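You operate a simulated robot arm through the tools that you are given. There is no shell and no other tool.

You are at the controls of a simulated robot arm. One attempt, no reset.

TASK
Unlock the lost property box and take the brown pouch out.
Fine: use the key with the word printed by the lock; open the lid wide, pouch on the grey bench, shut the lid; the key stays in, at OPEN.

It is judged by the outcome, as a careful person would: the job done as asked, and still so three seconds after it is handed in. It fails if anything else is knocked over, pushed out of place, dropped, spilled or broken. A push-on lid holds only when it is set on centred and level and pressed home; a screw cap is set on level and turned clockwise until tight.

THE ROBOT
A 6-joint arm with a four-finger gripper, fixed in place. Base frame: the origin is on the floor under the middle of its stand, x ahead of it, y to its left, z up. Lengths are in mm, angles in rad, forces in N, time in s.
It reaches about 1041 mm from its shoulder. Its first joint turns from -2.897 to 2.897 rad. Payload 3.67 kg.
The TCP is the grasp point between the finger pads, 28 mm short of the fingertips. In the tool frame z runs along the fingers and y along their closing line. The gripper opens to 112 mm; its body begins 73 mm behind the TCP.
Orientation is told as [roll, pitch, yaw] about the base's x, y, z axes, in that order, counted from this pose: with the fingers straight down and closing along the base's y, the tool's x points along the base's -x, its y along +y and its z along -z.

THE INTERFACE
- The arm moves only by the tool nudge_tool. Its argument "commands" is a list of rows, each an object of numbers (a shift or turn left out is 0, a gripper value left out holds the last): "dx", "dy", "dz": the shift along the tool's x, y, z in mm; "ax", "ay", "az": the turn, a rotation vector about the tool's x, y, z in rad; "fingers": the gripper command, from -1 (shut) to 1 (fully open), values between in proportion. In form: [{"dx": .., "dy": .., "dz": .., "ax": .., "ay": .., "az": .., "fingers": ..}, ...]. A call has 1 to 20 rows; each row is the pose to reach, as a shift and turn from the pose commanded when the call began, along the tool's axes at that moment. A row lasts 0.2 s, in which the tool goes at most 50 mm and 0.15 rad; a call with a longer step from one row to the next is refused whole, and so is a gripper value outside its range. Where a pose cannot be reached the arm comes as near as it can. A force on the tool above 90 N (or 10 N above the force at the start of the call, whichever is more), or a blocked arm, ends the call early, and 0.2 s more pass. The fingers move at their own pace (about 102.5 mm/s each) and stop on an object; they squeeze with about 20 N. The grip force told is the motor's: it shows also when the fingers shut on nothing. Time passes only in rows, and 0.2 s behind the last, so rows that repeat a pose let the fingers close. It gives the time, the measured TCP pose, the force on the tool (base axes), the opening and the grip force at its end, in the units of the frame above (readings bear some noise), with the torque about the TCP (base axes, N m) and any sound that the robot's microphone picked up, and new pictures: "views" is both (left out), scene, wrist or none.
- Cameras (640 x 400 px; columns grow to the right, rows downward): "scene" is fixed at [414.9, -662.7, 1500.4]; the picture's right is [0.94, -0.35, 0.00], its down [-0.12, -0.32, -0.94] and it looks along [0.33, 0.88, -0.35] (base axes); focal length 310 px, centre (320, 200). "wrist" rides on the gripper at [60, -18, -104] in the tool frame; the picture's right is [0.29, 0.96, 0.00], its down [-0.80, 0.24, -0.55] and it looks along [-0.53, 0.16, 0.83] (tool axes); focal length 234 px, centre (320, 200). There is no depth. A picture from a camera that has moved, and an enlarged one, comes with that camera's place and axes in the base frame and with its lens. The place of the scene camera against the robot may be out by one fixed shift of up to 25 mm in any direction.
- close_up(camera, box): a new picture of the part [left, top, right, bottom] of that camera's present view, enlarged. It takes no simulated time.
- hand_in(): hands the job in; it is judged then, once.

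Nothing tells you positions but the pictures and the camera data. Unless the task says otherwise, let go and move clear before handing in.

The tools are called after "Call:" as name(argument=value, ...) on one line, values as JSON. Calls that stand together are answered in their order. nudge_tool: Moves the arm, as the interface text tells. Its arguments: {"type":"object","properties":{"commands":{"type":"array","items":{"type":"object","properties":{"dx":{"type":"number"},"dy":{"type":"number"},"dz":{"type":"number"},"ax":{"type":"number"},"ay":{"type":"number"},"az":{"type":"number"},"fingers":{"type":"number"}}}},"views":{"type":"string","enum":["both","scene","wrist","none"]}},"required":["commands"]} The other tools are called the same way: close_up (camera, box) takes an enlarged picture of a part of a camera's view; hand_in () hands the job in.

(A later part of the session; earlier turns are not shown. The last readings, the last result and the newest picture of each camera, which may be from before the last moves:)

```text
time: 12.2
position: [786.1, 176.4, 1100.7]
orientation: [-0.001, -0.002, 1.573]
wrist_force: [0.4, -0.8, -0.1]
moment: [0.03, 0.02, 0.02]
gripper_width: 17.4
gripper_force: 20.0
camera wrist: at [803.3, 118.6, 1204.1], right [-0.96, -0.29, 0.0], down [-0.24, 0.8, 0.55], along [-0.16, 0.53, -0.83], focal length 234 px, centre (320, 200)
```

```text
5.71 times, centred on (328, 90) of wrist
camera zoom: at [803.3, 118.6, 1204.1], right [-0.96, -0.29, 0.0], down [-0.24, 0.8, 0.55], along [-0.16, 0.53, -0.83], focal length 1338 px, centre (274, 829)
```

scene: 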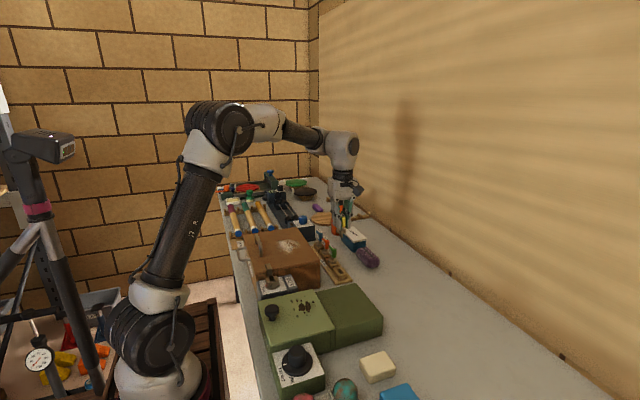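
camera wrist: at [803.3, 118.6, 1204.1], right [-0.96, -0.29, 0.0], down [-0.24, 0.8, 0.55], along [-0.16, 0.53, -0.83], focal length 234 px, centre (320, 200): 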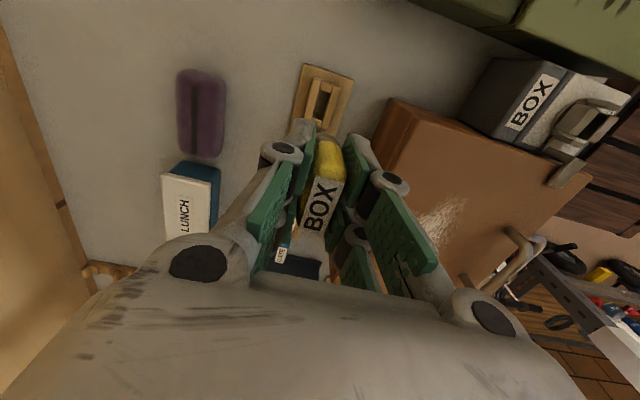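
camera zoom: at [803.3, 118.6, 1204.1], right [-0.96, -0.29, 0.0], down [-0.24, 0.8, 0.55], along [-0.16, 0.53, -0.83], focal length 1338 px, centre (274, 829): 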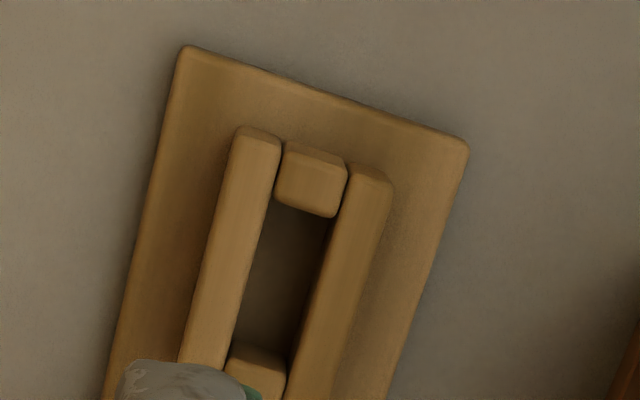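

The blade is about 7×27 mm under the collar, wide along y like the lock's slot, so I can carry it over without turning. Moving above the lock.

Call:
nudge_tool(commands=[{"dx": 8, "dy": 31, "fingers": -1}, {"dx": 17, "dy": 62, "fingers": -1}, {"dx": 26, "dy": 93, "fingers": -1}, {"dx": 35, "dy": 124, "fingers": -1}, {"dx": 44, "dy": 155, "fingers": -1}, {"dx": 53, "dy": 186, "fingers": -1}, {"dx": 62, "dy": 217, "fingers": -1}, {"dx": 71.8, "dy": 248.7, "fingers": -1}, {"dx": 71.8, "dy": 248.7, "fingers": -1}], views="both")

Call:
close_up(camera="wrist", box=[260, 60, 388, 150])

Call:
close_up(camera="scene", box=[240, 220, 320, 300])

```text
time: 14.2
position: [537.2, 102.6, 1097.5]
orientation: [-0.001, -0.001, 1.572]
wrist_force: [-0.6, 0.2, -0.6]
moment: [0.0, -0.01, -0.01]
gripper_width: 16.8
gripper_force: 19.9
camera wrist: at [554.6, 44.5, 1202.5], right [-0.96, -0.29, 0.0], down [-0.24, 0.8, 0.55], along [-0.16, 0.53, -0.83], focal length 234 px, centre (320, 200)
```

scene: 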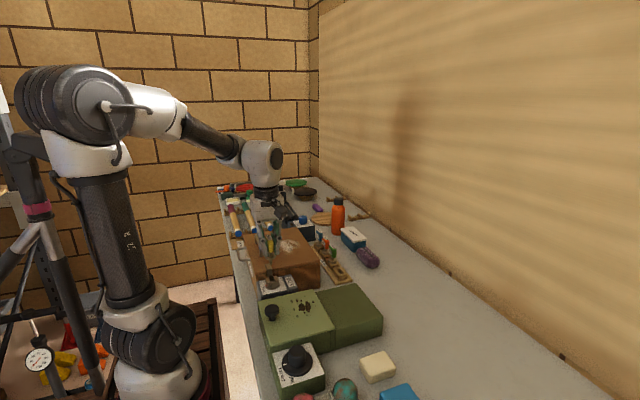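
wrist: 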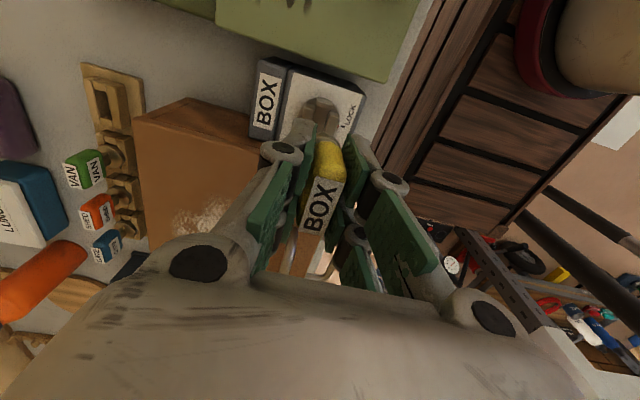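

```text
4.44 times, centred on (324, 105) of wrist
camera zoom: at [554.6, 44.5, 1202.5], right [-0.96, -0.29, 0.0], down [-0.24, 0.8, 0.55], along [-0.16, 0.53, -0.83], focal length 1041 px, centre (302, 622)
```

zoom: 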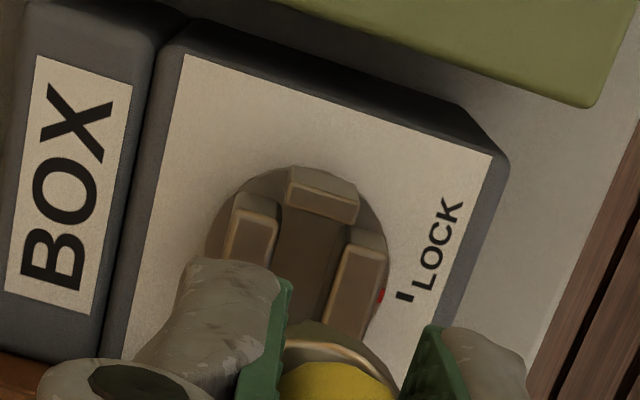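

```text
5.00 times, centred on (280, 260) of scene
camera zoom: at [414.9, -662.7, 1500.4], right [0.94, -0.35, 0.0], down [-0.12, -0.32, -0.94], along [0.33, 0.88, -0.35], focal length 1550 px, centre (520, -100)
```

zoom: 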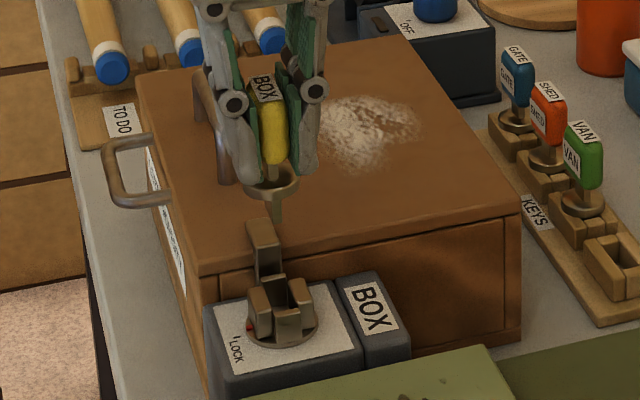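

Slot centre re-measures at (537.3, 104.3), matching where the key hangs. I'll descend to just above the blocks and check.

Call:
nudge_tool(commands=[{"dz": 20, "fingers": -1}, {"dz": 40, "fingers": -1}, {"dz": 40, "fingers": -1}], views="wrist")

Call:
close_up(camera="wrist", box=[260, 60, 388, 150])

Call:
close_up(camera="scene", box=[250, 250, 306, 300])

```text
time: 15.0
position: [536.8, 102.8, 1060.4]
orientation: [0.0, 0.001, 1.571]
wrist_force: [-0.3, 0.3, -0.4]
moment: [0.0, 0.01, 0.0]
gripper_width: 17.1
gripper_force: 19.9
camera wrist: at [554.3, 43.9, 1164.1], right [-0.96, -0.29, 0.0], down [-0.24, 0.8, 0.55], along [-0.16, 0.53, -0.83], focal length 234 px, centre (320, 200)
```

wrist: 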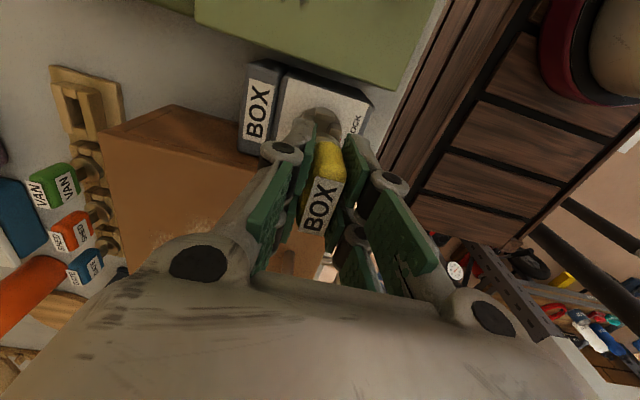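

```text
4.44 times, centred on (324, 105) of wrist
camera zoom: at [554.3, 43.9, 1164.1], right [-0.96, -0.29, 0.0], down [-0.24, 0.8, 0.55], along [-0.16, 0.53, -0.83], focal length 1041 px, centre (302, 622)
```

zoom: 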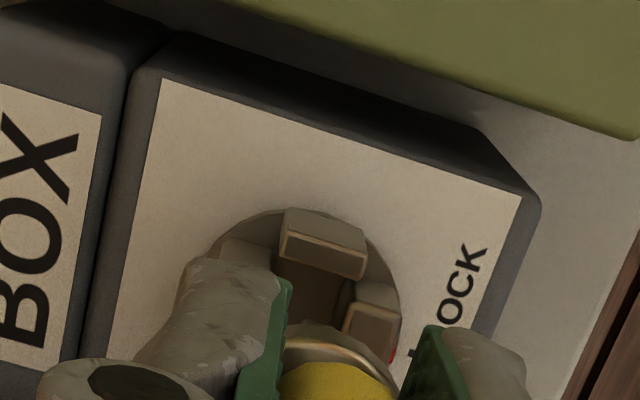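

```text
8.00 times, centred on (278, 275) of scene
camera zoom: at [414.9, -662.7, 1500.4], right [0.94, -0.35, 0.0], down [-0.12, -0.32, -0.94], along [0.33, 0.88, -0.35], focal length 2480 px, centre (656, -400)
```

zoom: 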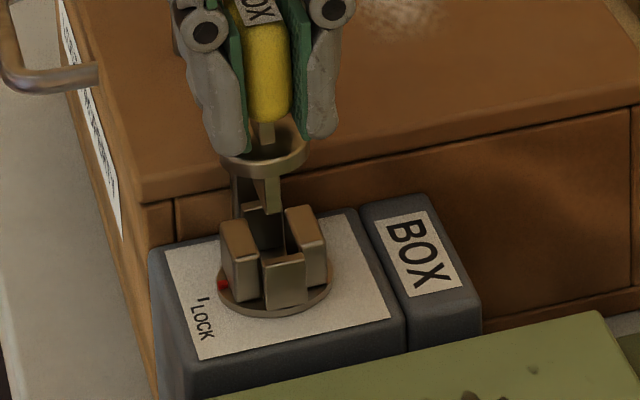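

The bit is just above the socket. I'll zoom in with the scene camera to compare the bit with the slot.

Call:
close_up(camera="scene", box=[266, 258, 298, 290])

Call:
close_up(camera="wrist", box=[296, 100, 360, 140])

```text
12.50 times, centred on (282, 274) of scene
camera zoom: at [414.9, -662.7, 1500.4], right [0.94, -0.35, 0.0], down [-0.12, -0.32, -0.94], along [0.33, 0.88, -0.35], focal length 3876 px, centre (795, -725)
```

zoom: 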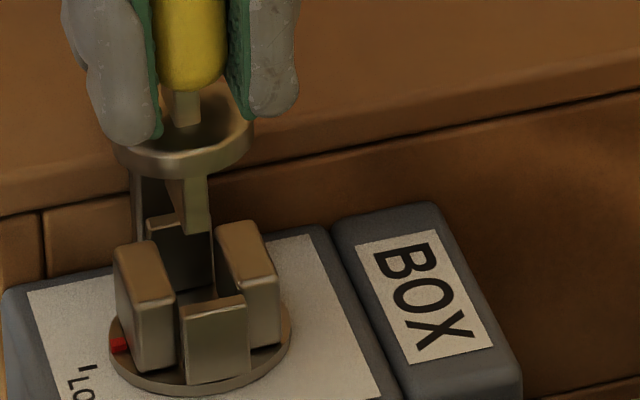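

```text
10.00 times, centred on (328, 120) of wrist
camera zoom: at [554.3, 43.9, 1164.1], right [-0.96, -0.29, 0.0], down [-0.24, 0.8, 0.55], along [-0.16, 0.53, -0.83], focal length 2342 px, centre (240, 1000)
```

zoom: 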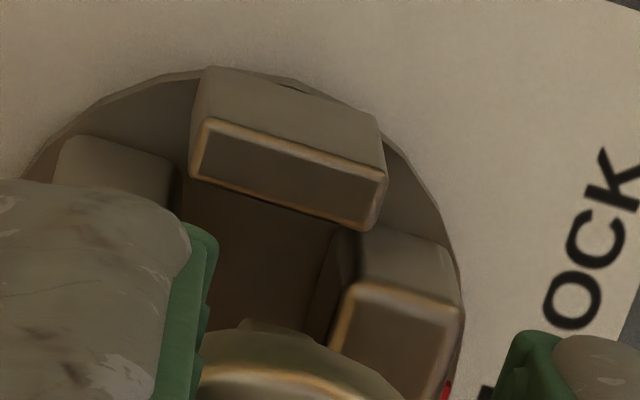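

Bit is about 6 mm wide in a 13 mm slot; combining both views I'll shift about +1.5 mm in x, +0.8 mm in y, and start lowering in small steps.

Call:
nudge_tool(commands=[{"dx": -0.8, "dy": -1.5, "dz": 0, "fingers": -1}, {"dx": -0.8, "dy": -1.5, "dz": 6, "fingers": -1}, {"dx": -0.8, "dy": -1.5, "dz": 12, "fingers": -1}, {"dx": -0.8, "dy": -1.5, "dz": 16, "fingers": -1}, {"dx": -0.8, "dy": -1.5, "dz": 16, "fingers": -1}], views="none")

Call:
close_up(camera="scene", box=[266, 258, 298, 290])

Call:
close_up(camera="wrist", box=[296, 100, 360, 140])

```text
time: 16.2
position: [537.9, 105.6, 1043.1]
orientation: [-0.001, 0.0, 1.574]
wrist_force: [-0.1, 0.1, -0.1]
moment: [-0.01, -0.01, 0.0]
gripper_width: 17.1
gripper_force: 19.9
```

```text
12.50 times, centred on (282, 274) of scene
camera zoom: at [414.9, -662.7, 1500.4], right [0.94, -0.35, 0.0], down [-0.12, -0.32, -0.94], along [0.33, 0.88, -0.35], focal length 3876 px, centre (795, -725)
```

zoom: 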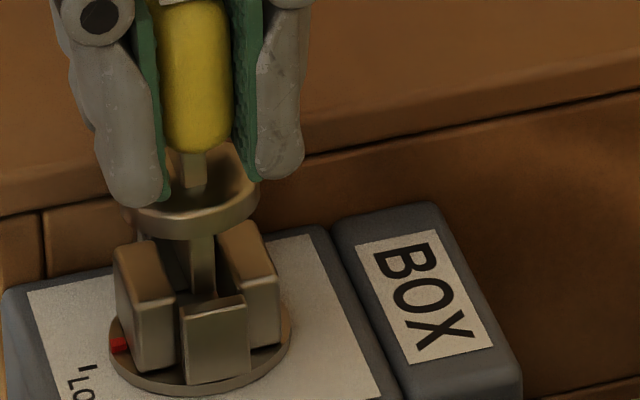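

```text
10.00 times, centred on (328, 120) of wrist
camera zoom: at [555.4, 46.0, 1146.8], right [-0.96, -0.29, 0.0], down [-0.24, 0.8, 0.55], along [-0.16, 0.53, -0.83], focal length 2342 px, centre (240, 1000)
```

zoom: 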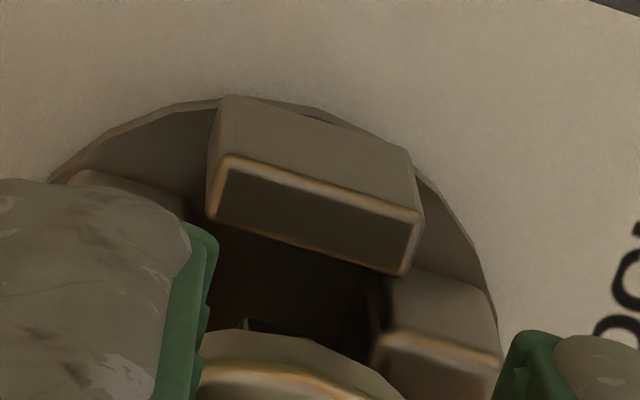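

The bit is entering the slot with a gap on both sides. Continuing down in small steps.

Call:
nudge_tool(commands=[{"dy": -0.7, "dz": 3, "fingers": -1}, {"dy": -0.7, "dz": 6, "fingers": -1}, {"dy": -0.7, "dz": 8, "fingers": -1}, {"dy": -0.7, "dz": 8, "fingers": -1}], views="none")

Call:
close_up(camera="scene", box=[266, 258, 298, 290])

```text
time: 17.2
position: [537.9, 104.3, 1035.5]
orientation: [0.001, 0.0, 1.573]
wrist_force: [0.0, -0.1, 0.0]
moment: [0.02, -0.01, 0.0]
gripper_width: 16.9
gripper_force: 19.2
```

```text
12.50 times, centred on (282, 274) of scene
camera zoom: at [414.9, -662.7, 1500.4], right [0.94, -0.35, 0.0], down [-0.12, -0.32, -0.94], along [0.33, 0.88, -0.35], focal length 3876 px, centre (795, -725)
```

zoom: 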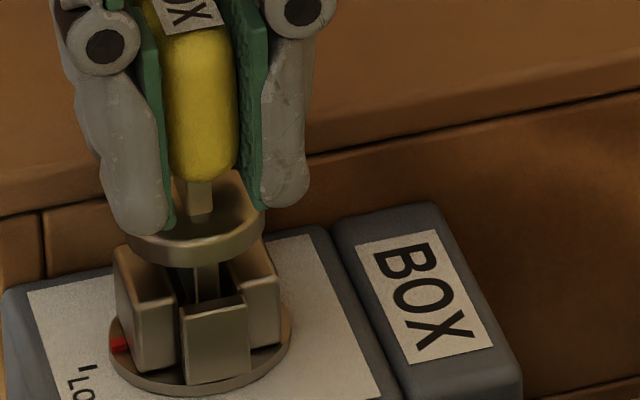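

No resistance yet; the collar is about 6–7 mm above the blocks. Continuing gently.

Call:
nudge_tool(commands=[{"dz": 2, "fingers": -1}, {"dz": 4, "fingers": -1}, {"dz": 5, "fingers": -1}, {"dz": 5, "fingers": -1}], views="none")

Call:
close_up(camera="scene", box=[266, 258, 298, 290])

```text
time: 18.2
position: [539.3, 104.3, 1030.7]
orientation: [0.001, 0.0, 1.573]
wrist_force: [0.7, 0.6, 0.4]
moment: [-0.02, 0.02, -0.01]
gripper_width: 17.0
gripper_force: 19.8
```

```text
12.50 times, centred on (282, 274) of scene
camera zoom: at [414.9, -662.7, 1500.4], right [0.94, -0.35, 0.0], down [-0.12, -0.32, -0.94], along [0.33, 0.88, -0.35], focal length 3876 px, centre (795, -725)
```

zoom: 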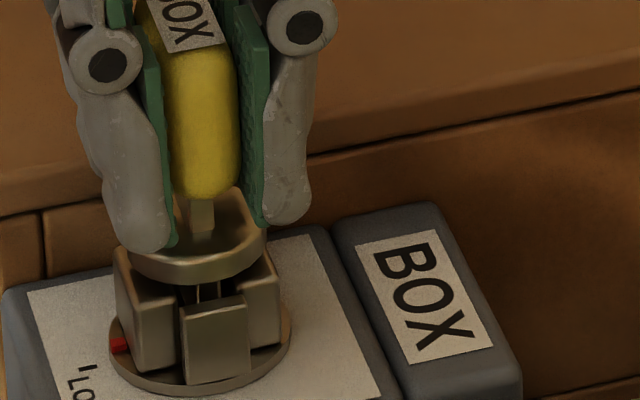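

Call:
nudge_tool(commands=[{"dz": 1, "fingers": -1}, {"dz": 2, "fingers": -1}, {"dz": 2.5, "fingers": -1}, {"dz": 2.5, "fingers": -1}], views="none")

Call:
close_up(camera="scene", box=[266, 258, 298, 290])

```text
time: 19.2
position: [538.5, 105.3, 1026.6]
orientation: [0.001, 0.001, 1.573]
wrist_force: [0.2, 0.0, 0.0]
moment: [-0.02, 0.02, 0.03]
gripper_width: 17.1
gripper_force: 19.4
```

```text
12.50 times, centred on (282, 274) of scene
camera zoom: at [414.9, -662.7, 1500.4], right [0.94, -0.35, 0.0], down [-0.12, -0.32, -0.94], along [0.33, 0.88, -0.35], focal length 3876 px, centre (795, -725)
```

zoom: 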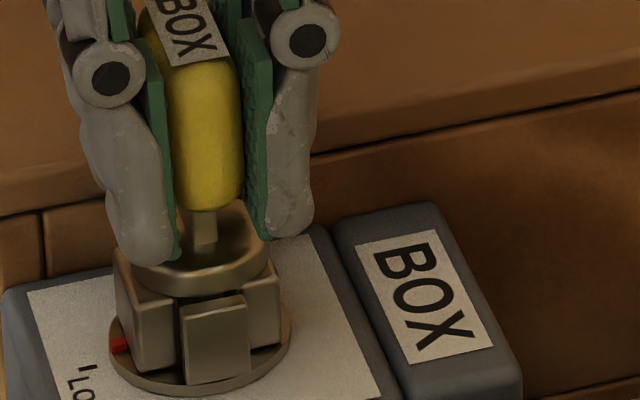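

Nearly seated, still no contact force. Another couple of millimetres.

Call:
nudge_tool(commands=[{"dz": 0.7, "fingers": -1}, {"dz": 1.4, "fingers": -1}, {"dz": 2, "fingers": -1}, {"dz": 2, "fingers": -1}], views="none")

Call:
close_up(camera="scene", box=[266, 258, 298, 290])

```text
time: 20.2
position: [540.2, 105.1, 1026.9]
orientation: [-0.002, -0.001, 1.571]
wrist_force: [0.0, -1.0, 19.4]
moment: [-0.01, -0.01, 0.0]
gripper_width: 17.3
gripper_force: 19.7
```

```text
12.50 times, centred on (282, 274) of scene
camera zoom: at [414.9, -662.7, 1500.4], right [0.94, -0.35, 0.0], down [-0.12, -0.32, -0.94], along [0.33, 0.88, -0.35], focal length 3876 px, centre (795, -725)
```

zoom: 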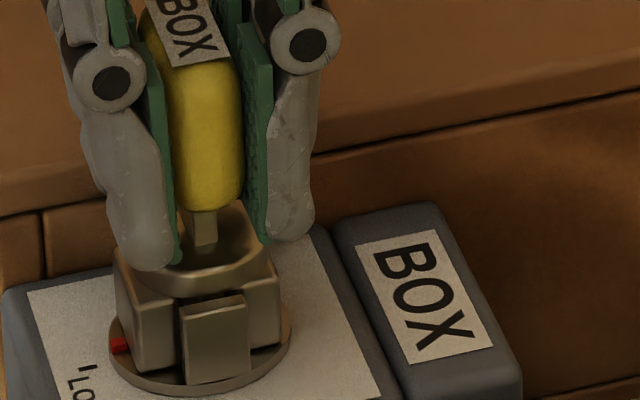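

Seated (19 N reaction). I'll ease off a millimetre and start turning clockwise (seen from above), swinging the latch arm off the lid.

Call:
nudge_tool(commands=[{"dz": -1.2, "fingers": -1}, {"dz": -1.2, "az": 0.1, "fingers": -1}, {"dz": -1.2, "az": 0.2, "fingers": -1}, {"dz": -1.2, "az": 0.3, "fingers": -1}, {"dz": -1.2, "az": 0.4, "fingers": -1}, {"dz": -1.2, "az": 0.4, "fingers": -1}], views="wrist")

Call:
close_up(camera="scene", box=[262, 256, 302, 292])

```text
time: 21.6
position: [539.0, 103.9, 1027.7]
orientation: [0.0, 0.001, 1.171]
wrist_force: [-6.7, -0.8, -1.7]
moment: [-0.08, 0.35, 0.06]
gripper_width: 16.9
gripper_force: 20.2
camera wrist: at [532.1, 43.8, 1131.6], right [-0.99, 0.11, 0.0], down [0.09, 0.83, 0.55], along [0.06, 0.55, -0.83], focal length 234 px, centre (320, 200)
```

wrist: 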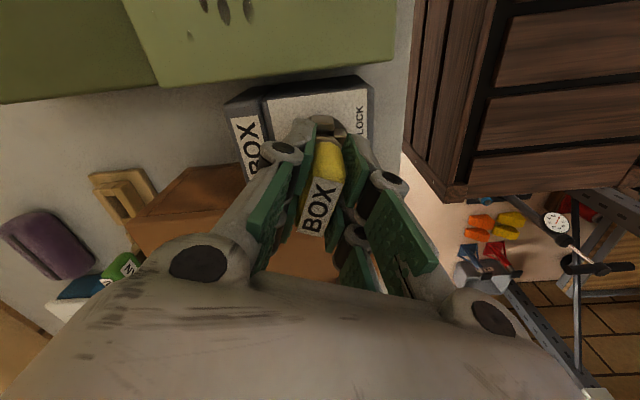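

```text
11.11 times, centred on (282, 274) of scene
camera zoom: at [414.9, -662.7, 1500.4], right [0.94, -0.35, 0.0], down [-0.12, -0.32, -0.94], along [0.33, 0.88, -0.35], focal length 3445 px, centre (742, -622)
```

zoom: 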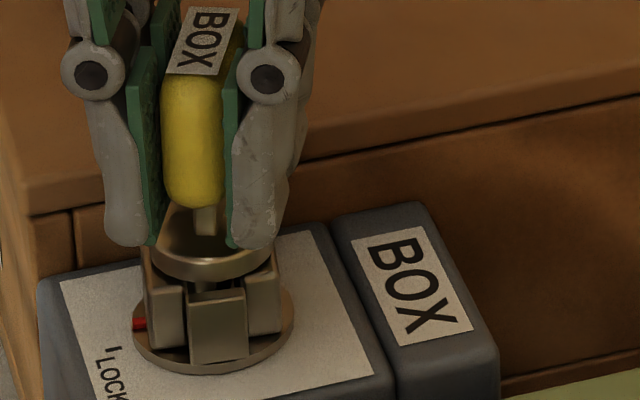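

Turning works with a little slack. Continuing clockwise.

Call:
nudge_tool(commands=[{"dx": 0.3, "dy": 0.7, "az": 0.12, "fingers": -1}, {"dx": 0.3, "dy": 0.7, "az": 0.24, "fingers": -1}, {"dx": 0.3, "dy": 0.7, "az": 0.36, "fingers": -1}, {"dx": 0.3, "dy": 0.7, "az": 0.48, "fingers": -1}, {"dx": 0.3, "dy": 0.7, "az": 0.6, "fingers": -1}, {"dx": 0.3, "dy": 0.7, "az": 0.6, "fingers": -1}], views="wrist")

Call:
close_up(camera="scene", box=[262, 256, 302, 292])

Call:
close_up(camera="wrist", box=[240, 60, 400, 160])

```text
time: 23.0
position: [538.5, 104.6, 1026.4]
orientation: [0.0, -0.001, 0.57]
wrist_force: [2.4, -0.9, 3.5]
moment: [-0.11, -0.14, 0.02]
gripper_width: 17.3
gripper_force: 20.2
camera wrist: at [497.3, 58.9, 1130.3], right [-0.76, 0.65, 0.0], down [0.54, 0.63, 0.55], along [0.36, 0.42, -0.83], focal length 234 px, centre (320, 200)
```

wrist: 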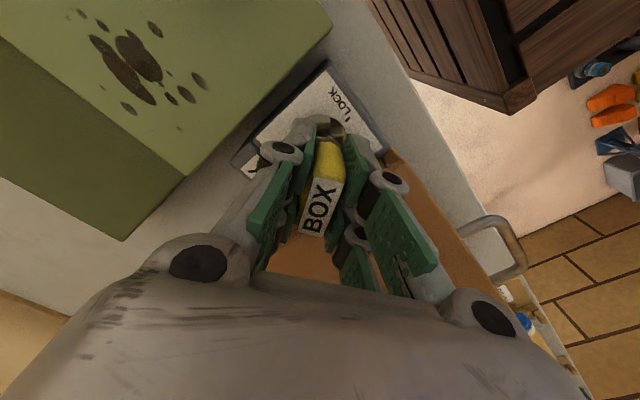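

```text
11.11 times, centred on (282, 274) of scene
camera zoom: at [414.9, -662.7, 1500.4], right [0.94, -0.35, 0.0], down [-0.12, -0.32, -0.94], along [0.33, 0.88, -0.35], focal length 3445 px, centre (742, -622)
```

zoom: 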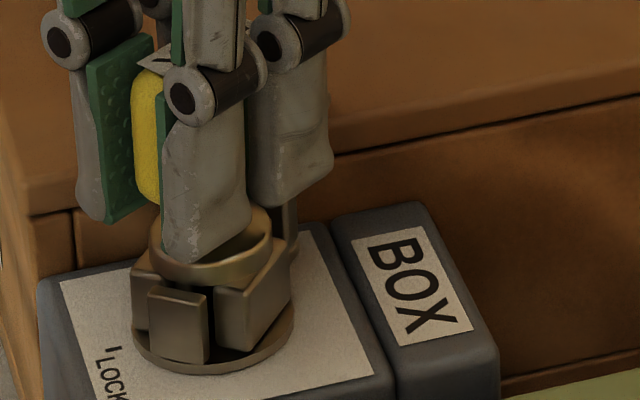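

```text
4.00 times, centred on (320, 110) of wrist
camera zoom: at [497.3, 58.9, 1130.3], right [-0.76, 0.65, 0.0], down [0.54, 0.63, 0.55], along [0.36, 0.42, -0.83], focal length 937 px, centre (320, 560)
```

zoom: 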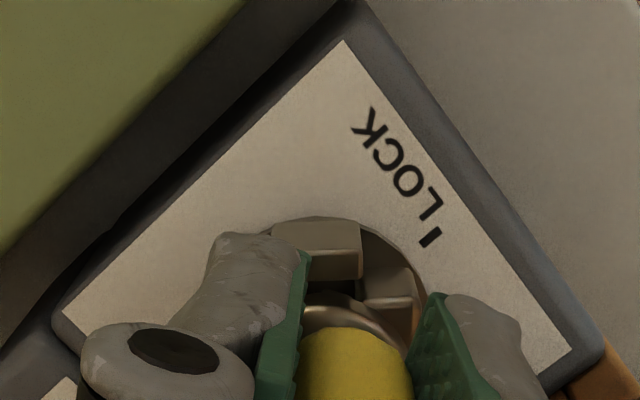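

The disc follows the key. Continuing to about 90°.

Call:
nudge_tool(commands=[{"az": 0.12, "fingers": -1}, {"az": 0.24, "fingers": -1}, {"az": 0.36, "fingers": -1}, {"az": 0.48, "fingers": -1}, {"az": 0.57, "fingers": -1}, {"az": 0.57, "fingers": -1}], views="wrist")

Call:
close_up(camera="scene", box=[258, 250, 306, 292])

Call:
close_up(camera="wrist", box=[240, 60, 400, 160])

```text
time: 24.4
position: [538.9, 104.9, 1027.1]
orientation: [0.002, -0.001, 0.001]
wrist_force: [-0.1, -0.1, -0.2]
moment: [0.02, -0.02, 0.0]
gripper_width: 17.2
gripper_force: 20.3
camera wrist: at [477.9, 87.8, 1130.8], right [-0.29, 0.96, 0.0], down [0.8, 0.24, 0.55], along [0.53, 0.16, -0.83], focal length 234 px, centre (320, 200)
```

wrist: 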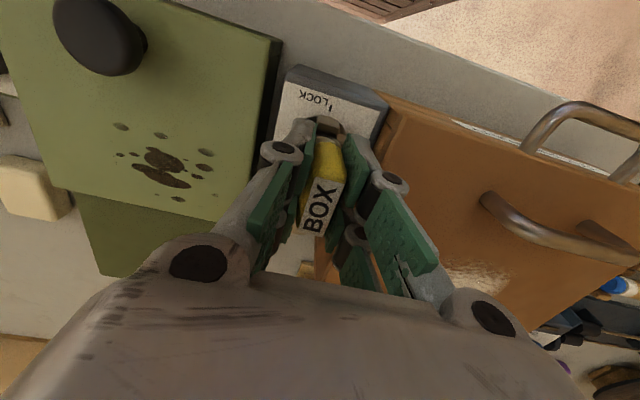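

```text
9.52 times, centred on (282, 271) of scene
camera zoom: at [414.9, -662.7, 1500.4], right [0.94, -0.35, 0.0], down [-0.12, -0.32, -0.94], along [0.33, 0.88, -0.35], focal length 2953 px, centre (682, -476)
```

zoom: 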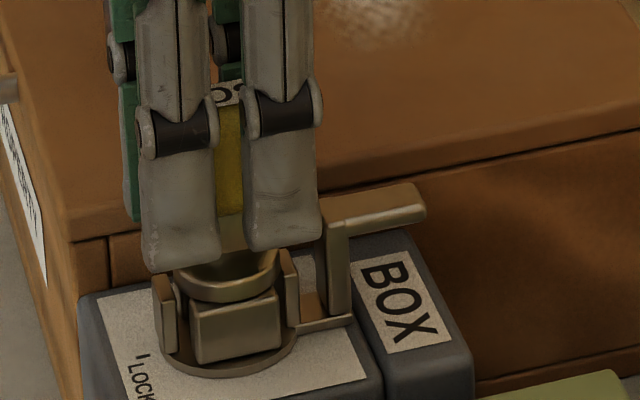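

```text
4.00 times, centred on (320, 110) of wrist
camera zoom: at [477.9, 87.8, 1130.8], right [-0.29, 0.96, 0.0], down [0.8, 0.24, 0.55], along [0.53, 0.16, -0.83], focal length 937 px, centre (320, 560)
```

zoom: 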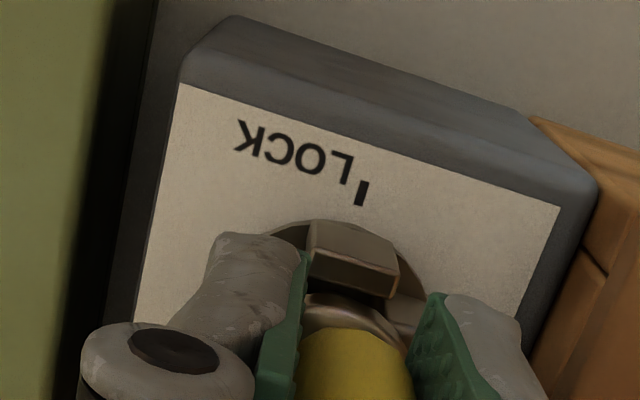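

The latch arm now points rearward, off the lid. I'll release the key and back up to see where the red mark sits relative to OPEN.

Call:
nudge_tool(commands=[{"fingers": -0.5}, {"fingers": -0.25}, {"fingers": -0.2}, {"dz": -25, "fingers": -0.2}, {"dz": -60, "fingers": -0.2}, {"dz": -100, "fingers": -0.2}, {"dz": -110, "dx": 30, "fingers": -0.2}, {"dz": -110, "dx": 30, "fingers": -0.2}], views="wrist")

Call:
close_up(camera="wrist", box=[260, 80, 388, 160])

Call:
close_up(camera="scene", box=[258, 250, 306, 292])

```text
time: 26.2
position: [507.2, 104.7, 1137.2]
orientation: [0.0, 0.0, 0.003]
wrist_force: [-0.2, 1.0, -0.4]
moment: [-0.03, -0.02, 0.01]
gripper_width: 45.2
gripper_force: 0.0
camera wrist: at [447.4, 86.0, 1240.0], right [-0.29, 0.96, 0.0], down [0.8, 0.24, 0.55], along [0.53, 0.16, -0.83], focal length 234 px, centre (320, 200)
```

wrist: 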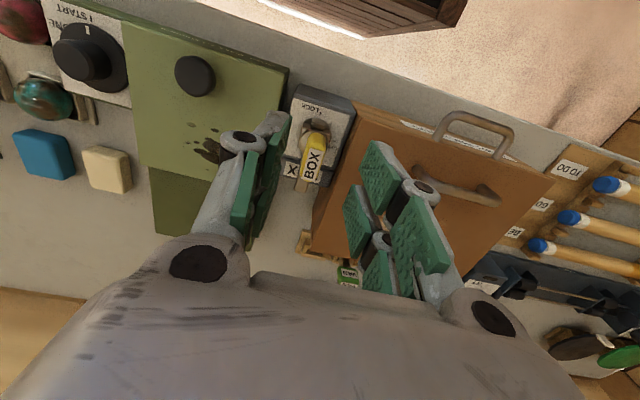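

```text
5.00 times, centred on (324, 120) of wrist
camera zoom: at [447.4, 86.0, 1240.0], right [-0.29, 0.96, 0.0], down [0.8, 0.24, 0.55], along [0.53, 0.16, -0.83], focal length 1171 px, centre (300, 600)
```

zoom: 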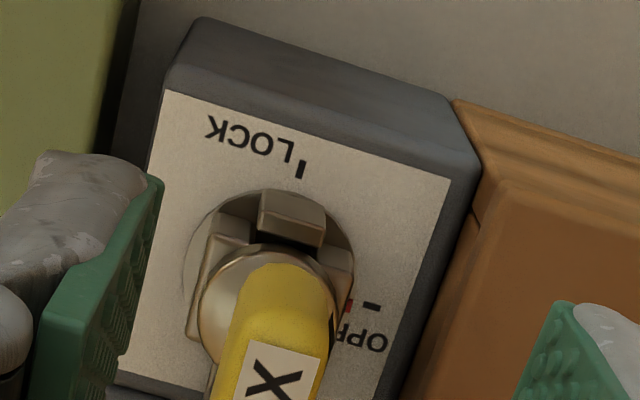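

```text
9.52 times, centred on (282, 271) of scene
camera zoom: at [414.9, -662.7, 1500.4], right [0.94, -0.35, 0.0], down [-0.12, -0.32, -0.94], along [0.33, 0.88, -0.35], focal length 2953 px, centre (682, -476)
```

zoom: 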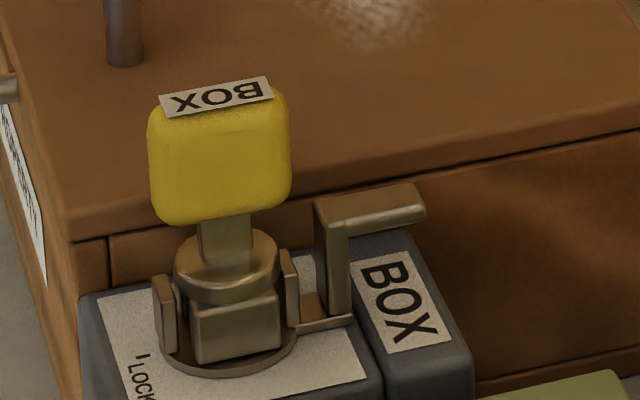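

I can see the OPEN tick now, right beside the red mark. Zooming in to check the match.

Call:
close_up(camera="wrist", box=[312, 125, 352, 150])

Call:
close_up(camera="wrist", box=[288, 100, 352, 140])

```text
16.00 times, centred on (332, 138) of wrist
camera zoom: at [447.4, 86.0, 1240.0], right [-0.29, 0.96, 0.0], down [0.8, 0.24, 0.55], along [0.53, 0.16, -0.83], focal length 3747 px, centre (128, 1200)
```

zoom: 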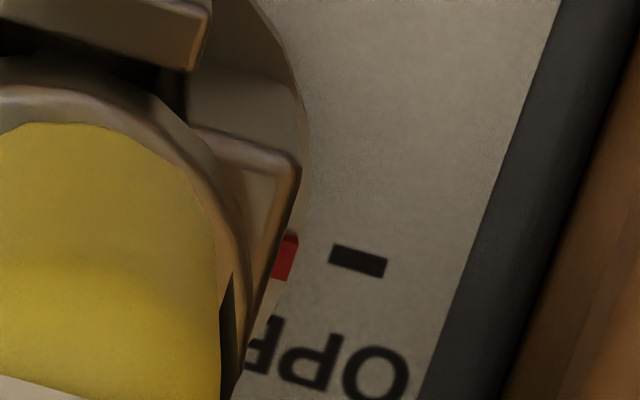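

```text
10.00 times, centred on (320, 120) of wrist
camera zoom: at [447.4, 86.0, 1240.0], right [-0.29, 0.96, 0.0], down [0.8, 0.24, 0.55], along [0.53, 0.16, -0.83], focal length 2342 px, centre (320, 1000)
```

zoom: 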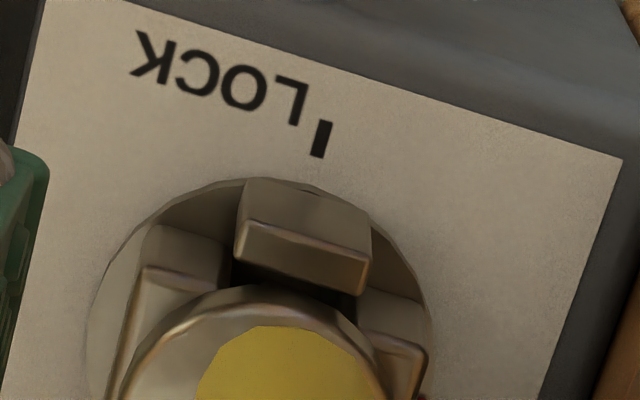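

The disc is squarely at 90° with the red mark on the OPEN tick and the latch arm pointing rearward off the lid. Next: the lid. I'll go over the lid-top handle (est. x≈530, y≈272, z≈1018) with the hand turned so the fingers straddle the bar.

Call:
nudge_tool(commands=[{"dx": -2, "dy": 15.2, "dz": 0, "az": -0.1428, "fingers": -0.28}, {"dx": -4, "dy": 30.4, "dz": 0, "az": -0.2856}, {"dx": -6, "dy": 45.5, "dz": 0, "az": -0.4284}, {"dx": -8, "dy": 60.7, "dz": 0, "az": -0.5712}, {"dx": -10, "dy": 75.9, "dz": 0, "az": -0.714}, {"dx": -12, "dy": 91, "dz": 0, "az": -0.8568}, {"dx": -14, "dy": 106, "dz": 0, "az": -0.9996}, {"dx": -16, "dy": 121, "dz": 5, "az": -1.1424}, {"dx": -18, "dy": 137, "dz": 10, "az": -1.2852}, {"dx": -20, "dy": 152, "dz": 15, "az": -1.428}, {"dx": -21.6, "dy": 167, "dz": 17.7, "az": -1.5708}, {"dx": -21.6, "dy": 167, "dz": 17.7, "az": -1.5708}], views="both")

Call:
close_up(camera="wrist", box=[220, 50, 420, 200])

```text
time: 28.8
position: [531.2, 271.9, 1119.7]
orientation: [0.0, 0.0, 1.574]
wrist_force: [-0.3, 0.5, -0.3]
moment: [0.0, 0.04, -0.01]
gripper_width: 40.2
gripper_force: 0.0
camera wrist: at [548.7, 213.1, 1223.7], right [-0.96, -0.29, 0.0], down [-0.24, 0.8, 0.55], along [-0.16, 0.53, -0.83], focal length 234 px, centre (320, 200)
```

scene: 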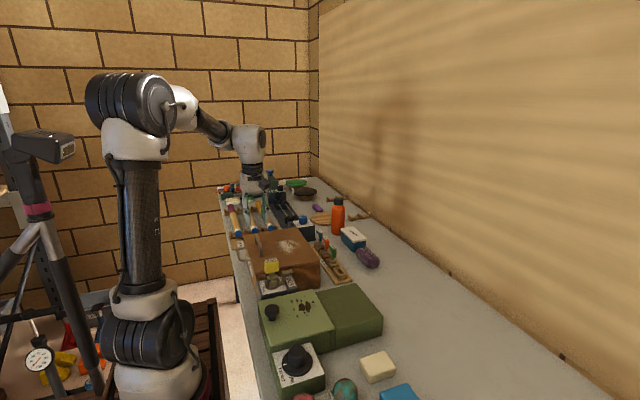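
wrist: 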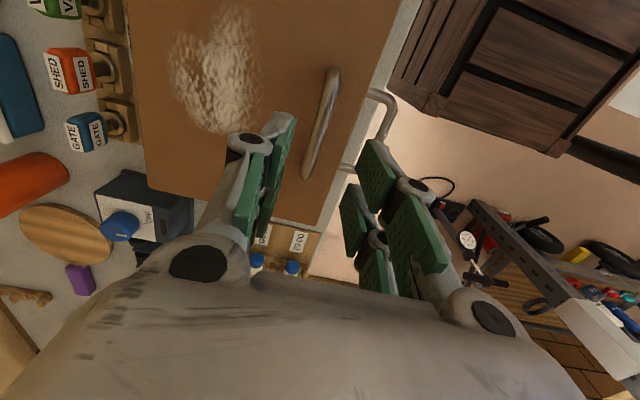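

```text
2.67 times, centred on (320, 125) of wrist
camera zoom: at [548.7, 213.1, 1223.7], right [-0.96, -0.29, 0.0], down [-0.24, 0.8, 0.55], along [-0.16, 0.53, -0.83], focal length 624 px, centre (320, 400)
```

zoom: 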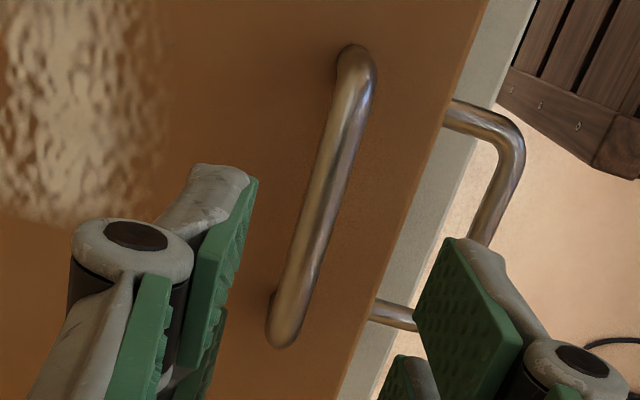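

The bar is about 12 mm thick, centred within 1 mm of the hand in x. I'll descend to straddle it and check.

Call:
nudge_tool(commands=[{"dy": -1, "dz": 30, "fingers": -0.28}, {"dy": -1, "dz": 60, "fingers": -0.28}, {"dy": -1, "dz": 60, "fingers": -0.28}], views="wrist")

Call:
close_up(camera="wrist", box=[220, 50, 420, 220])

Call:
close_up(camera="scene", box=[220, 190, 316, 270])

```text
time: 29.6
position: [531.5, 271.0, 1061.3]
orientation: [0.0, 0.001, 1.574]
wrist_force: [-0.1, 0.0, -0.3]
moment: [0.02, -0.01, 0.03]
gripper_width: 40.4
gripper_force: 0.0
camera wrist: at [549.2, 212.1, 1164.1], right [-0.96, -0.29, 0.0], down [-0.24, 0.8, 0.55], along [-0.16, 0.53, -0.83], focal length 234 px, centre (320, 200)
```

wrist: 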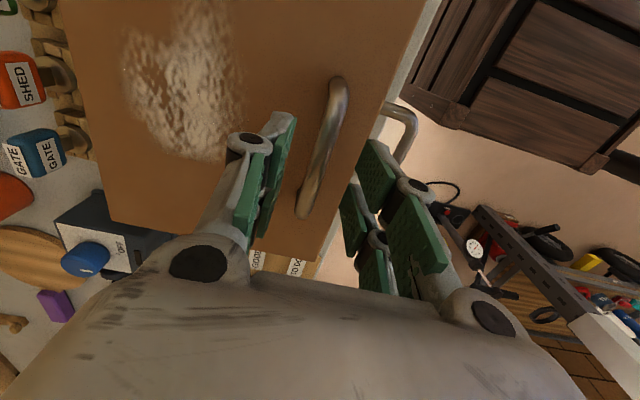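

```text
2.35 times, centred on (320, 135) of wrist
camera zoom: at [549.2, 212.1, 1164.1], right [-0.96, -0.29, 0.0], down [-0.24, 0.8, 0.55], along [-0.16, 0.53, -0.83], focal length 551 px, centre (320, 353)
```

zoom: 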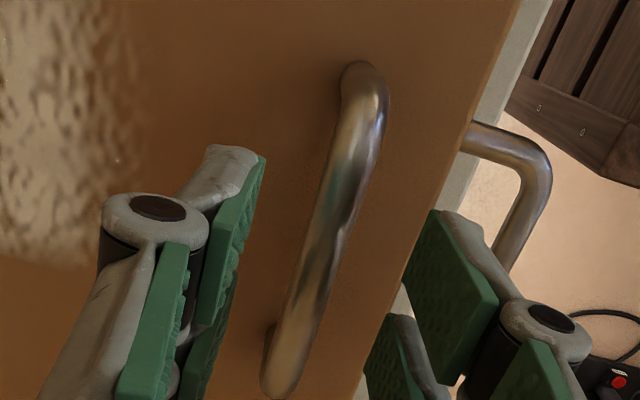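

```text
5.00 times, centred on (268, 230) of scene
camera zoom: at [414.9, -662.7, 1500.4], right [0.94, -0.35, 0.0], down [-0.12, -0.32, -0.94], along [0.33, 0.88, -0.35], focal length 1550 px, centre (580, 50)
```

zoom: 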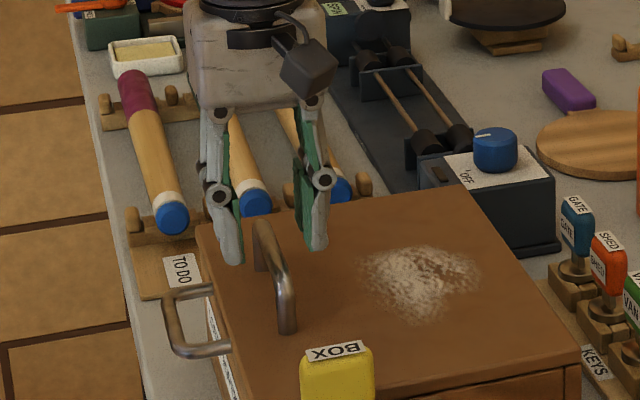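

Alignment is good. Lowering to straddle the bar.

Call:
nudge_tool(commands=[{"dz": 15, "fingers": -0.28}, {"dz": 30, "fingers": -0.28}, {"dz": 32, "fingers": -0.28}, {"dz": 32, "fingers": -0.28}], views="none")

Call:
close_up(camera="scene", box=[240, 210, 304, 260])

Call:
close_up(camera="wrist", box=[220, 50, 420, 250])

```text
time: 30.6
position: [531.1, 271.7, 1027.9]
orientation: [0.0, 0.0, 1.572]
wrist_force: [0.1, -0.5, 0.7]
moment: [0.02, 0.0, 0.02]
gripper_width: 40.4
gripper_force: 0.0
```

```text
8.00 times, centred on (272, 235) of scene
camera zoom: at [414.9, -662.7, 1500.4], right [0.94, -0.35, 0.0], down [-0.12, -0.32, -0.94], along [0.33, 0.88, -0.35], focal length 2480 px, centre (704, -80)
```

zoom: 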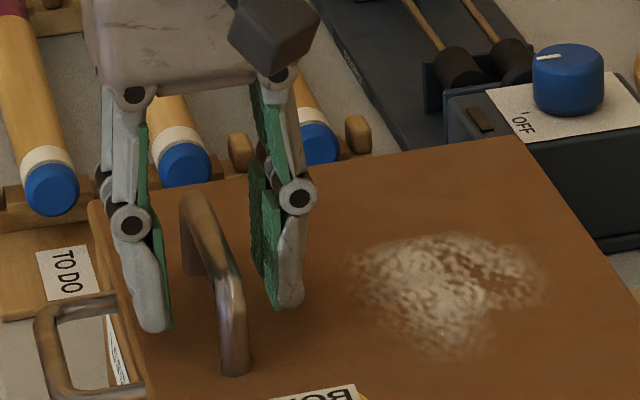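

```text
2.00 times, centred on (320, 150) of wrist
camera zoom: at [548.9, 213.7, 1132.5], right [-0.96, -0.29, 0.0], down [-0.24, 0.8, 0.55], along [-0.16, 0.53, -0.83], focal length 468 px, centre (320, 300)
```

zoom: 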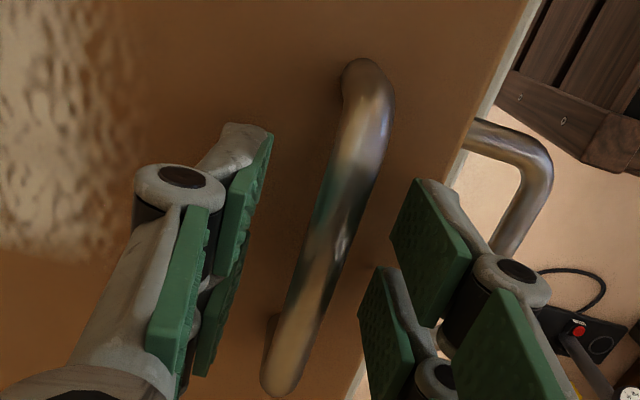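

Fingers straddle the bar. Closing on it.

Call:
nudge_tool(commands=[{"fingers": -0.6}, {"fingers": -0.8}, {"fingers": -1}, {"fingers": -1}, {"fingers": -1}], views="none")

Call:
close_up(camera="scene", box=[240, 210, 304, 260])

```text
time: 31.8
position: [532.0, 272.4, 1029.3]
orientation: [0.0, -0.001, 1.572]
wrist_force: [8.1, -0.4, -2.0]
moment: [-0.02, -0.08, -0.19]
gripper_width: 10.7
gripper_force: 45.1
```

```text
8.00 times, centred on (272, 235) of scene
camera zoom: at [414.9, -662.7, 1500.4], right [0.94, -0.35, 0.0], down [-0.12, -0.32, -0.94], along [0.33, 0.88, -0.35], focal length 2480 px, centre (704, -80)
```

zoom: 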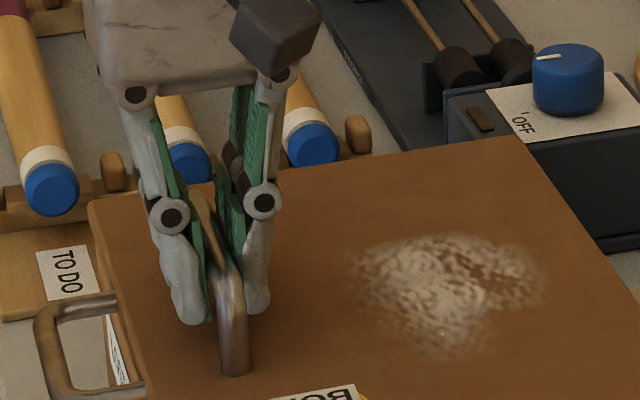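

Gripped the handle bar. I'll start lifting along the hinge arc by about 10° and check forces.

Call:
nudge_tool(commands=[{"dy": -1.6, "dz": -7.3, "fingers": -1}, {"dy": -3.5, "dz": -14.5, "fingers": -1}, {"dy": -5.8, "dz": -21.7, "fingers": -1}, {"dy": -8.3, "dz": -28.7, "fingers": -1}, {"dy": -8.3, "dz": -28.7, "fingers": -1}], views="none")

Call:
close_up(camera="scene", box=[230, 190, 342, 290])

```text
time: 33.0
position: [540.9, 271.4, 1055.6]
orientation: [-0.001, 0.0, 1.572]
wrist_force: [34.7, 10.1, -16.8]
moment: [-0.28, -0.12, -0.62]
gripper_width: 10.9
gripper_force: 45.1
```

```text
4.00 times, centred on (286, 240) of scene
camera zoom: at [414.9, -662.7, 1500.4], right [0.94, -0.35, 0.0], down [-0.12, -0.32, -0.94], along [0.33, 0.88, -0.35], focal length 1240 px, centre (456, 40)
```

zoom: 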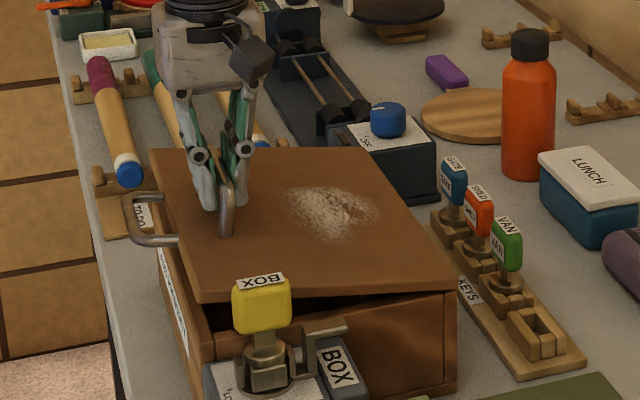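

The lid is lifting; a +35 N x-force says the true arc runs slightly further rearward. I'll correct by ~4 mm and read the force.

Call:
nudge_tool(commands=[{"dy": -2, "fingers": -1}, {"dy": -3.9, "fingers": -1}, {"dy": -3.9, "fingers": -1}], views="none")

```text
time: 33.8
position: [541.9, 273.1, 1056.3]
orientation: [0.001, 0.001, 1.572]
wrist_force: [-2.3, 10.0, -1.8]
moment: [0.22, 0.12, -0.61]
gripper_width: 10.9
gripper_force: 44.9
```

Forces dropped to near zero, so the corrected arc is right. Continuing to about 30°.

Call:
nudge_tool(commands=[{"dx": -1, "dy": -3.6, "dz": -6.8, "fingers": -1}, {"dx": -1, "dy": -7.5, "dz": -13.4, "fingers": -1}, {"dx": -1, "dy": -11.7, "dz": -19.8, "fingers": -1}, {"dx": -1, "dy": -16.1, "dz": -26, "fingers": -1}, {"dx": -1, "dy": -20.8, "dz": -32, "fingers": -1}, {"dx": -1, "dy": -25.7, "dz": -37.9, "fingers": -1}, {"dx": -1, "dy": -25.7, "dz": -37.9, "fingers": -1}], views="none")

Call:
close_up(camera="scene", box=[230, 190, 342, 290])

```text
time: 35.4
position: [566.5, 272.4, 1094.6]
orientation: [-0.002, -0.003, 1.572]
wrist_force: [-33.3, -3.3, 26.4]
moment: [-0.27, 0.27, -1.26]
gripper_width: 10.7
gripper_force: 45.0
```

```text
4.00 times, centred on (286, 240) of scene
camera zoom: at [414.9, -662.7, 1500.4], right [0.94, -0.35, 0.0], down [-0.12, -0.32, -0.94], along [0.33, 0.88, -0.35], focal length 1240 px, centre (456, 40)
```

zoom: 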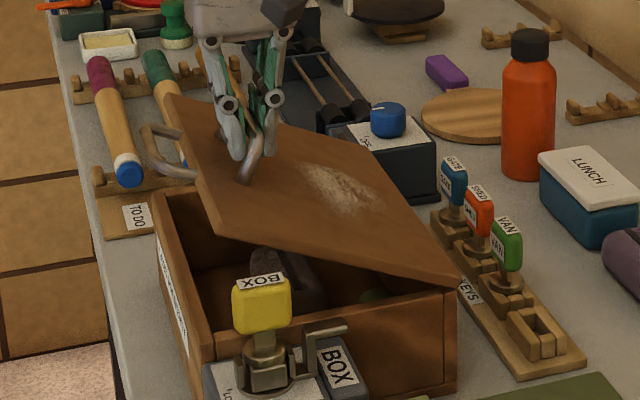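

Lid is at ~27° and I can see things inside. The force says to go a few mm further out from the hinge; I refit the hinge circle and continue.

Call:
nudge_tool(commands=[{"dy": 0, "dz": -4, "fingers": -1}, {"dy": -3.8, "dz": -9.9, "fingers": -1}, {"dy": -9.1, "dz": -15.4, "fingers": -1}, {"dy": -14.5, "dz": -20.7, "fingers": -1}, {"dy": -20.3, "dz": -25.7, "fingers": -1}, {"dy": -26.2, "dz": -30.4, "fingers": -1}, {"dy": -32.3, "dz": -34.9, "fingers": -1}, {"dy": -32.3, "dz": -34.9, "fingers": -1}], views="none")

Call:
close_up(camera="scene", box=[230, 170, 342, 290])

```text
time: 37.2
position: [602.6, 272.3, 1128.4]
orientation: [0.001, 0.0, 1.573]
wrist_force: [20.4, 1.6, -32.5]
moment: [-0.4, -0.01, -1.42]
gripper_width: 11.1
gripper_force: 44.9
```

```text
3.33 times, centred on (286, 230) of scene
camera zoom: at [414.9, -662.7, 1500.4], right [0.94, -0.35, 0.0], down [-0.12, -0.32, -0.94], along [0.33, 0.88, -0.35], focal length 1034 px, centre (433, 100)
```

zoom: 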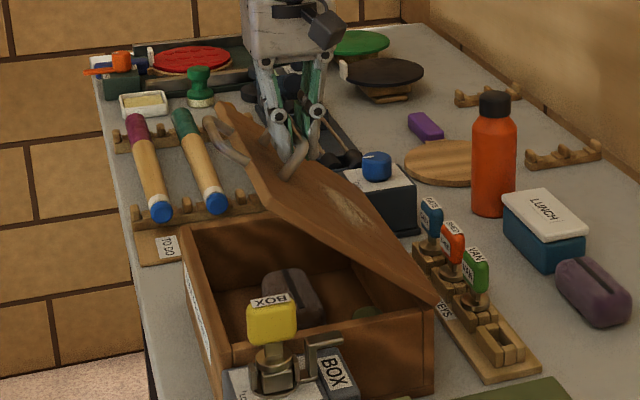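

The arc is slightly tighter now (pull toward the hinge); adjusting radius by −4 mm and continuing.

Call:
nudge_tool(commands=[{"dy": -3, "dz": 1.5, "fingers": -1}, {"dy": -6.9, "dz": -0.8, "fingers": -1}, {"dy": -12.6, "dz": -4.2, "fingers": -1}, {"dy": -19.1, "dz": -7.7, "fingers": -1}, {"dy": -25.7, "dz": -11, "fingers": -1}, {"dy": -32.6, "dz": -14, "fingers": -1}, {"dy": -39.5, "dz": -16.7, "fingers": -1}, {"dy": -39.5, "dz": -16.7, "fingers": -1}], views="none")

Call:
close_up(camera="scene", box=[230, 170, 342, 290])

```text
time: 39.0
position: [640.1, 272.4, 1147.2]
orientation: [-0.002, -0.002, 1.573]
wrist_force: [-8.4, -9.3, 22.9]
moment: [-0.74, 0.06, -1.74]
gripper_width: 11.0
gripper_force: 44.5
```

```text
3.33 times, centred on (286, 230) of scene
camera zoom: at [414.9, -662.7, 1500.4], right [0.94, -0.35, 0.0], down [-0.12, -0.32, -0.94], along [0.33, 0.88, -0.35], focal length 1034 px, centre (433, 100)
```

zoom: 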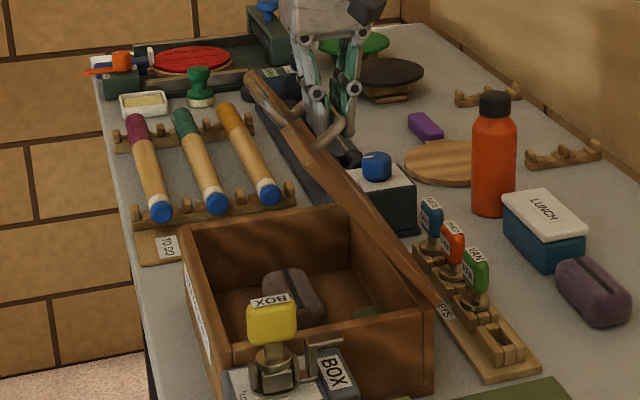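

Good, lid at ~56°. Continuing to ~75°.

Call:
nudge_tool(commands=[{"dx": 1, "dy": -2, "dz": -3, "fingers": -1}, {"dx": 1, "dy": -6.3, "dz": -4.8, "fingers": -1}, {"dx": 1, "dy": -13.5, "dz": -6.9, "fingers": -1}, {"dx": 1, "dy": -20.9, "dz": -8.7, "fingers": -1}, {"dx": 1, "dy": -28.3, "dz": -10.2, "fingers": -1}, {"dx": 1, "dy": -35.7, "dz": -11.3, "fingers": -1}, {"dx": 1, "dy": -43.2, "dz": -12.1, "fingers": -1}, {"dx": 1, "dy": -43.2, "dz": -12.1, "fingers": -1}], views="none")

Call:
close_up(camera="scene", box=[230, 170, 342, 290])

```text
time: 40.8
position: [685.4, 273.3, 1158.7]
orientation: [-0.002, 0.0, 1.572]
wrist_force: [-0.7, 0.4, 3.2]
moment: [-0.42, -0.01, -1.88]
gripper_width: 11.2
gripper_force: 44.7
```

```text
3.33 times, centred on (286, 230) of scene
camera zoom: at [414.9, -662.7, 1500.4], right [0.94, -0.35, 0.0], down [-0.12, -0.32, -0.94], along [0.33, 0.88, -0.35], focal length 1034 px, centre (433, 100)
```

zoom: 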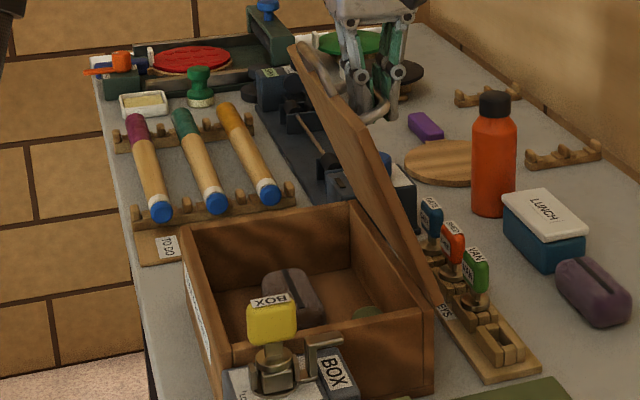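

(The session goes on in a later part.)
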